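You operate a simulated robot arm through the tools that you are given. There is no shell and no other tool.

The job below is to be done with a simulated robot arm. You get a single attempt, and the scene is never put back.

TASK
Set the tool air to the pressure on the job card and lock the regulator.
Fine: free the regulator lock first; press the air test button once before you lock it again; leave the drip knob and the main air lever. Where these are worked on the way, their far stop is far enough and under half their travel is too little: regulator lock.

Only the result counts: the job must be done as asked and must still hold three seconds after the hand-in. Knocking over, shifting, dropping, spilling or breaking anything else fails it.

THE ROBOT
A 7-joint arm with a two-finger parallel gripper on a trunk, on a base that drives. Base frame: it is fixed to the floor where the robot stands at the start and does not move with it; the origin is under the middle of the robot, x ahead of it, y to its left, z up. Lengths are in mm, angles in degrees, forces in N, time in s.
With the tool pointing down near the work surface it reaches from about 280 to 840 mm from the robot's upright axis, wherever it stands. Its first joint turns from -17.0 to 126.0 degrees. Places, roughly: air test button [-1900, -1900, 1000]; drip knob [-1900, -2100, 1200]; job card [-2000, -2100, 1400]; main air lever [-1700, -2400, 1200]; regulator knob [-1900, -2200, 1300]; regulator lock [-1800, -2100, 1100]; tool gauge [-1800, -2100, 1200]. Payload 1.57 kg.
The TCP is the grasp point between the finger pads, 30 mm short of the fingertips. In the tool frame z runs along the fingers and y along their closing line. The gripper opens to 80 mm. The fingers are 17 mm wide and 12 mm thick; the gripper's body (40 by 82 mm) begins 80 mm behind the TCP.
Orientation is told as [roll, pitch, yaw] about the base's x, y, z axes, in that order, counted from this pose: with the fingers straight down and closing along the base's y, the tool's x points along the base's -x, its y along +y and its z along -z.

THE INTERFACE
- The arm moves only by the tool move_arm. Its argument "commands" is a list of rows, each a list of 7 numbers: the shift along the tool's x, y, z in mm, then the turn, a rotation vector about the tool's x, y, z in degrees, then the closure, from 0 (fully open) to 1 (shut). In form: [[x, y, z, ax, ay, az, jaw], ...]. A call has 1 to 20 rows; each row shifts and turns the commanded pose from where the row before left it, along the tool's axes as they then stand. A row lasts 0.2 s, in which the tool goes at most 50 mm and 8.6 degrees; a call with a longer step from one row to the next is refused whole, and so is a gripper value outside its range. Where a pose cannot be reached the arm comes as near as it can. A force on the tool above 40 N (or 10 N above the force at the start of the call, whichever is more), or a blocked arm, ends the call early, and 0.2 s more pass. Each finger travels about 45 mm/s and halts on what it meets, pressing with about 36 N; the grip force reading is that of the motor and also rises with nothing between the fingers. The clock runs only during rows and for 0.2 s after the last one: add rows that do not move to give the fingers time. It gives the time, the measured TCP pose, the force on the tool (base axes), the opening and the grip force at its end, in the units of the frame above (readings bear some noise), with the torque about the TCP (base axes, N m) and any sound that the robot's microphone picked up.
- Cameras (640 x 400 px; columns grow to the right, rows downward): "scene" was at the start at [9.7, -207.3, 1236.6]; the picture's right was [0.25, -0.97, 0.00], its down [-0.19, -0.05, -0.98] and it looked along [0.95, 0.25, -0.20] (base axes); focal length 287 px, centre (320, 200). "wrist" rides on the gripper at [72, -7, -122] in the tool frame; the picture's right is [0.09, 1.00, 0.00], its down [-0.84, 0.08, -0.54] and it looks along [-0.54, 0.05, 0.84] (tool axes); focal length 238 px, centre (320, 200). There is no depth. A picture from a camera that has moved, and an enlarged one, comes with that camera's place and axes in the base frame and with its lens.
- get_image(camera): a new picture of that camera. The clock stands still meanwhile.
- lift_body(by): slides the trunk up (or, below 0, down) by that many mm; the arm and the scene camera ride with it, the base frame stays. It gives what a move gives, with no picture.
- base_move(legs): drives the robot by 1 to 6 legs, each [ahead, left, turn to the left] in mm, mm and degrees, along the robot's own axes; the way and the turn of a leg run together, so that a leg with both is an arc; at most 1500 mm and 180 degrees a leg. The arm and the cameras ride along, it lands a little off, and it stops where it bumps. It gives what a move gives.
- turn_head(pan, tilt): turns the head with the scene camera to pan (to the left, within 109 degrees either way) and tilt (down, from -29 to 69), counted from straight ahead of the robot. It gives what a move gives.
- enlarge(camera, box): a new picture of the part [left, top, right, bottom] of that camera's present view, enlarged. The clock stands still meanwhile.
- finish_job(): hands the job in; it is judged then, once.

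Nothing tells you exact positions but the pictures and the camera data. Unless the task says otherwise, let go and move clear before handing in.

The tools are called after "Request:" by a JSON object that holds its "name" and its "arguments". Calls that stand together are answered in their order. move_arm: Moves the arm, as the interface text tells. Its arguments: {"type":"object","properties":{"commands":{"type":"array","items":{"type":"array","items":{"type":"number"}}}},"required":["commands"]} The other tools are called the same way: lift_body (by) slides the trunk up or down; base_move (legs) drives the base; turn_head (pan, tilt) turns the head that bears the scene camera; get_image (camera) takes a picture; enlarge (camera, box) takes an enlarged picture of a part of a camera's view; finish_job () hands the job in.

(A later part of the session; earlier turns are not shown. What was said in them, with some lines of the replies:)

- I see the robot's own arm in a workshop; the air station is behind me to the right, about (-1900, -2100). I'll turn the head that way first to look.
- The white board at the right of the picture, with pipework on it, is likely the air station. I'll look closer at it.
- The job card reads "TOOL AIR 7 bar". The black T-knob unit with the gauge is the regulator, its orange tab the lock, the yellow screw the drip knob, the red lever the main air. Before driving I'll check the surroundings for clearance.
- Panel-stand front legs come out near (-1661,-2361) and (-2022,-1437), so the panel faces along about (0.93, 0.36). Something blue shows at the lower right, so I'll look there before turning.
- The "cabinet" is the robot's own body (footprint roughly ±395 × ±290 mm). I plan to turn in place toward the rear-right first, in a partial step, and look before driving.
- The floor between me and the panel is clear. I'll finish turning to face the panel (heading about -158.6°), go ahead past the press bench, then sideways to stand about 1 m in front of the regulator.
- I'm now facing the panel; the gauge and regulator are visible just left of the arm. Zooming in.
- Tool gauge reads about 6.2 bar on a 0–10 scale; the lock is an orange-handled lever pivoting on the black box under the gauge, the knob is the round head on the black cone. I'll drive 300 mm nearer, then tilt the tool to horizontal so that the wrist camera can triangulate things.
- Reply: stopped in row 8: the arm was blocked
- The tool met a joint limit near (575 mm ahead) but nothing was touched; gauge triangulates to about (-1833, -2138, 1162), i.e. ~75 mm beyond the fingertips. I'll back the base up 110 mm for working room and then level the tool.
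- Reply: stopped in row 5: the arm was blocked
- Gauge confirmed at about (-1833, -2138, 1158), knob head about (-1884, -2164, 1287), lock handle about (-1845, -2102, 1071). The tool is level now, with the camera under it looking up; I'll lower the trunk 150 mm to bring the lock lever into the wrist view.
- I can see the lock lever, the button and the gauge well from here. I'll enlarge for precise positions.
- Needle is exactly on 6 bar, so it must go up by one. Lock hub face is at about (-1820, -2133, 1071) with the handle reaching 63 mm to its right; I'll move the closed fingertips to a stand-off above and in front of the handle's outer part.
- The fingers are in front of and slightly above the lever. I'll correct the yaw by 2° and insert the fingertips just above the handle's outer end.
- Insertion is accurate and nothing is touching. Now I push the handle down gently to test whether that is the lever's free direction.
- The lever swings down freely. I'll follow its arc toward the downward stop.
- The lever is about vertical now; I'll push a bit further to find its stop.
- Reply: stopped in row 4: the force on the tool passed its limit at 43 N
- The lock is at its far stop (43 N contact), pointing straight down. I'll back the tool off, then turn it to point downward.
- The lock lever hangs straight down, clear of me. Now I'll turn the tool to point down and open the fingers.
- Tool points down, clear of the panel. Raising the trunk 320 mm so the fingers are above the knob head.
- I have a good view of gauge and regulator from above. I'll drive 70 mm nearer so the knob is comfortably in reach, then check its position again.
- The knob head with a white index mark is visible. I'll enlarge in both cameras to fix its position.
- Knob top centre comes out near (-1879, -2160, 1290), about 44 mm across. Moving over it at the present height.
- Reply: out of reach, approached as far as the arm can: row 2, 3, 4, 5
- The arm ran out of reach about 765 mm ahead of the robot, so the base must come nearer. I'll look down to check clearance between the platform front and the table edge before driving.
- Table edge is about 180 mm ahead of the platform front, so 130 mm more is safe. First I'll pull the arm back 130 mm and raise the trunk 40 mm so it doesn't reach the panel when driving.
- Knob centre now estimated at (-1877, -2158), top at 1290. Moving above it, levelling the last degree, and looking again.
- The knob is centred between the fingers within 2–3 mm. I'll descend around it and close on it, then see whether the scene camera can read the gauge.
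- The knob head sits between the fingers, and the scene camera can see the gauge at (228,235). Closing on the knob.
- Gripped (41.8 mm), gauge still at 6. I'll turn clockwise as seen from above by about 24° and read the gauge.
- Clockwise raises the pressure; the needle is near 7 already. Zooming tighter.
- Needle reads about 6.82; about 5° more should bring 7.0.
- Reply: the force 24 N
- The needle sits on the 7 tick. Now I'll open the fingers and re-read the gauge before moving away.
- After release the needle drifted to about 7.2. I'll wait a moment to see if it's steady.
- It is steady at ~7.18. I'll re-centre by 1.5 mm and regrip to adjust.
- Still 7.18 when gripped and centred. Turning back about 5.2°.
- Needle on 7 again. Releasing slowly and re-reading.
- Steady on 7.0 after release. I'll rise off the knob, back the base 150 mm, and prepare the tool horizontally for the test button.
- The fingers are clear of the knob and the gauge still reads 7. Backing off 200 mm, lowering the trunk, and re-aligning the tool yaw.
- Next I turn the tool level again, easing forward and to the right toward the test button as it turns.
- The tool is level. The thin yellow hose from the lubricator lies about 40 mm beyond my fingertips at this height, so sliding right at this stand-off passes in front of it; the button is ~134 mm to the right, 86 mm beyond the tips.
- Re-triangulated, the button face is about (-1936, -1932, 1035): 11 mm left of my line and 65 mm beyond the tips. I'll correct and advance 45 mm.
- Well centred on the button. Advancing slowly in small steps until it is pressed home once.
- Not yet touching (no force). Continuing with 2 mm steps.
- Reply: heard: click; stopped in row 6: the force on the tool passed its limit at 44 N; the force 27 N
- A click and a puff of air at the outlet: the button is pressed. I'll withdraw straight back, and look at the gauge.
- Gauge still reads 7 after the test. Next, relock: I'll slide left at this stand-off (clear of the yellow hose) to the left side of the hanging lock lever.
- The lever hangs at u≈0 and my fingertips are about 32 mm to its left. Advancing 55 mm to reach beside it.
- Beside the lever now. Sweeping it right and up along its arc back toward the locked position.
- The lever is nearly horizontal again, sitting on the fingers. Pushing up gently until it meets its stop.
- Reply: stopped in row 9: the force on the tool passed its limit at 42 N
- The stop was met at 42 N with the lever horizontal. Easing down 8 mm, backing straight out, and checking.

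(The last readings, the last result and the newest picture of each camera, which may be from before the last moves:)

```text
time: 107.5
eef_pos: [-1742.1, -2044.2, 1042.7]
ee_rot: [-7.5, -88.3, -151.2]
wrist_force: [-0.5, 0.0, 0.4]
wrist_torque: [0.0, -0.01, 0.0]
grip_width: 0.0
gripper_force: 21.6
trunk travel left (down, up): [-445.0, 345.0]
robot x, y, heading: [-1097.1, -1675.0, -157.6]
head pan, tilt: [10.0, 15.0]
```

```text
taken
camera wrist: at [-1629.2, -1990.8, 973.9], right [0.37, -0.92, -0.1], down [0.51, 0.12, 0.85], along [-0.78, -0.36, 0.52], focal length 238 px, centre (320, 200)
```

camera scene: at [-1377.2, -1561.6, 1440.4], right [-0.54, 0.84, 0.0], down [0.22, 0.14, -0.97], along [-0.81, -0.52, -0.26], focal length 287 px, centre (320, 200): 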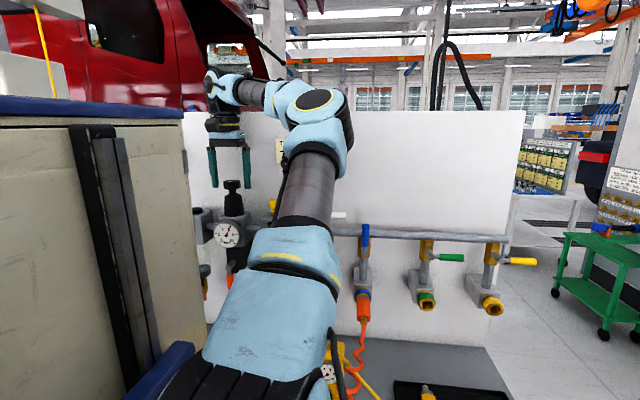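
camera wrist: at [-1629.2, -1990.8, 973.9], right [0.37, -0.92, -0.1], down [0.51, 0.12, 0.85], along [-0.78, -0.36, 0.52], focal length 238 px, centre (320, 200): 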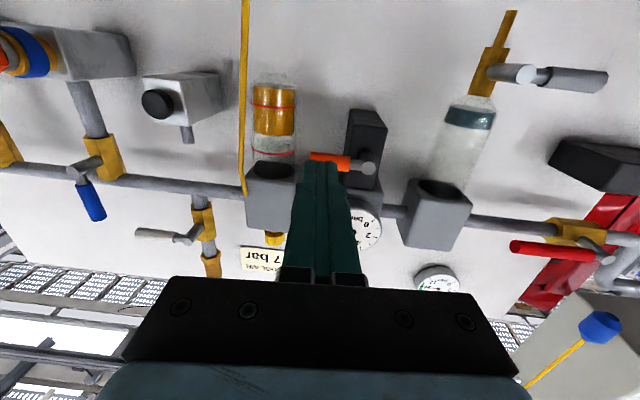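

The lever is back to horizontal. I'll back the base off 200 mm and verify lever, gauge, and everything else.

Request:
{"name": "base_move", "arguments": {"legs": [[-200, 0, 0]]}}

Request:
{"name": "get_image", "arguments": {"camera": "wrist"}}

Request:
{"name": "get_image", "arguments": {"camera": "scene"}}

```text
time: 109.1
eef_pos: [-1556.3, -1965.0, 1041.3]
ee_rot: [-10.4, -88.4, -148.1]
wrist_force: [-0.7, 0.1, -0.4]
wrist_torque: [0.0, 0.02, 0.04]
grip_width: 0.0
gripper_force: 21.3
trunk travel left (down, up): [-445.0, 345.0]
robot x, y, heading: [-906.9, -1600.0, -157.5]
head pan, tilt: [10.0, 15.0]
```

```text
taken
camera wrist: at [-1443.6, -1913.1, 973.9], right [0.37, -0.92, -0.1], down [0.51, 0.12, 0.85], along [-0.77, -0.36, 0.52], focal length 238 px, centre (320, 200)
```

wrist: 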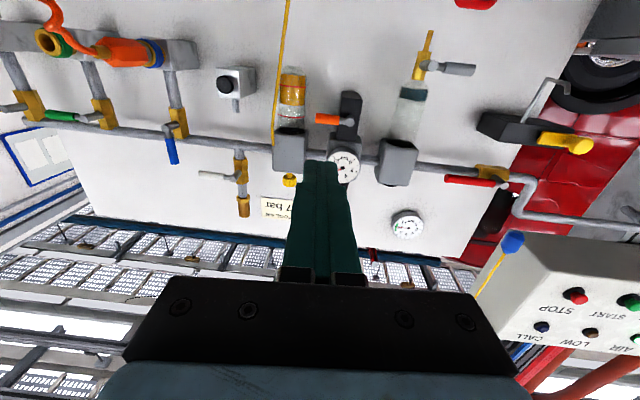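

```text
taken
camera scene: at [-1009.5, -1405.8, 1099.8], right [-0.54, 0.84, 0.0], down [0.22, 0.14, -0.96], along [-0.81, -0.52, -0.26], focal length 287 px, centre (320, 200)
```

scene: 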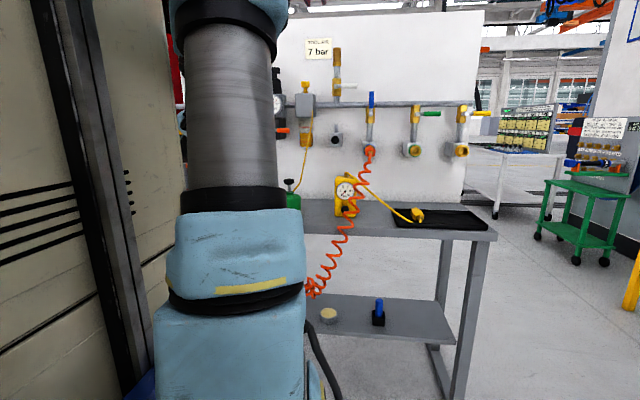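

Request:
{"name": "enlarge", "arguments": {"camera": "wrist", "box": [270, 80, 398, 200]}}

Request:
{"name": "move_arm", "arguments": {"commands": [[0, -20, 0, 0, 0, 0, 1], [0, -20, 0, 0, 0, 0, 1], [0, -20, 0, 0, 0, 0, 1], [0, 0, 0, 0, 0, 0, 1]]}}

Request:
{"name": "enlarge", "arguments": {"camera": "wrist", "box": [360, 140, 430, 190]}}

Request:
{"name": "get_image", "arguments": {"camera": "wrist"}}

```text
3.33 times, centred on (334, 140) of wrist
camera zoom: at [-1443.6, -1913.1, 973.9], right [0.37, -0.92, -0.1], down [0.51, 0.12, 0.85], along [-0.77, -0.36, 0.52], focal length 794 px, centre (273, 400)
```

zoom: 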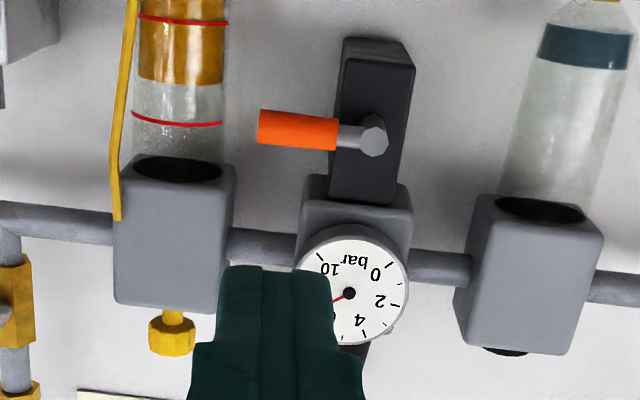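

```text
time: 110.1
eef_pos: [-1572.6, -1910.2, 1046.0]
ee_rot: [-18.0, -88.8, -140.4]
wrist_force: [-1.4, 0.5, 0.3]
wrist_torque: [-0.01, -0.02, -0.01]
grip_width: 0.1
gripper_force: 21.2
trunk travel left (down, up): [-445.0, 345.0]
robot x, y, heading: [-908.9, -1600.5, -157.6]
head pan, tilt: [10.0, 15.0]
```

```text
8.00 times, centred on (395, 165) of wrist
camera zoom: at [-1460.9, -1857.2, 977.7], right [0.37, -0.92, -0.1], down [0.52, 0.12, 0.85], along [-0.77, -0.36, 0.52], focal length 1907 px, centre (-280, 480)
```

zoom: 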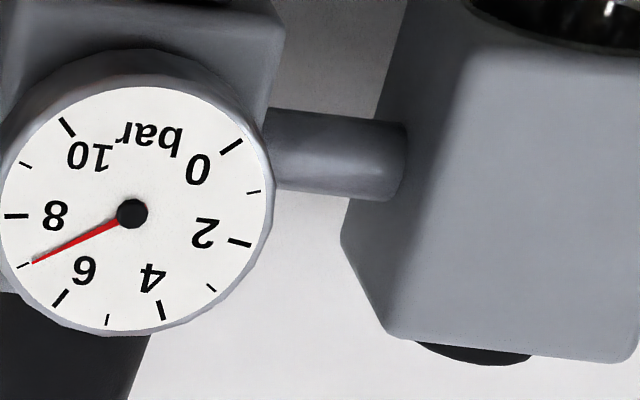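

```text
taken
camera wrist: at [-1460.9, -1857.2, 977.7], right [0.37, -0.92, -0.1], down [0.52, 0.12, 0.85], along [-0.77, -0.36, 0.52], focal length 238 px, centre (320, 200)
```

wrist: 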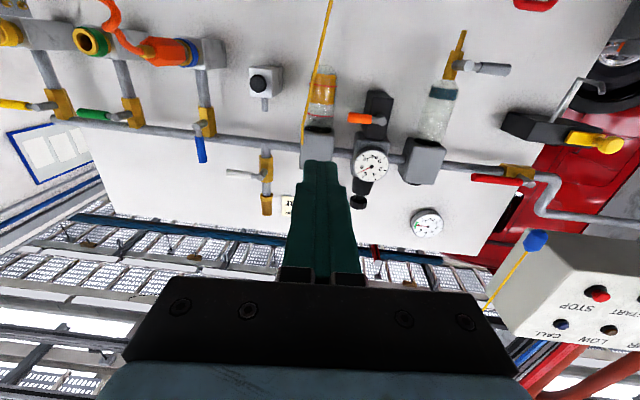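

Everything checks out: the gauge reads 7 bar, the lock lever is back at its horizontal stop, and the button was pressed once between setting and locking. The drip knob and main air lever were not touched and the tool is clear, so I'm handing in.

Request:
{"name": "finish_job", "arguments": {}}

```text
The job is handed in.
```

The tool air is set to 7 bar, as the job card asks, and the regulator is locked again. I've handed the job in; I haven't been told the verdict.

- **Lock freed:** I swung the orange lever down to its far stop before touching the knob.
- **Pressure set:** I turned the regulator knob clockwise from 6 bar. It crept to about 7.2 when I let go, so I turned it back. The gauge held at about 7.0 after release, and in the last picture it read about 6.96.
- **Test button:** I pressed it once. There was a click and a puff of air, and the gauge still showed 7 afterwards.
- **Lock closed:** I pushed the lever back up to its horizontal stop.

I left the drip knob and the main air lever alone. The pictures showed nothing knocked over or shifted, and the arm was clear of the panel when I handed in.
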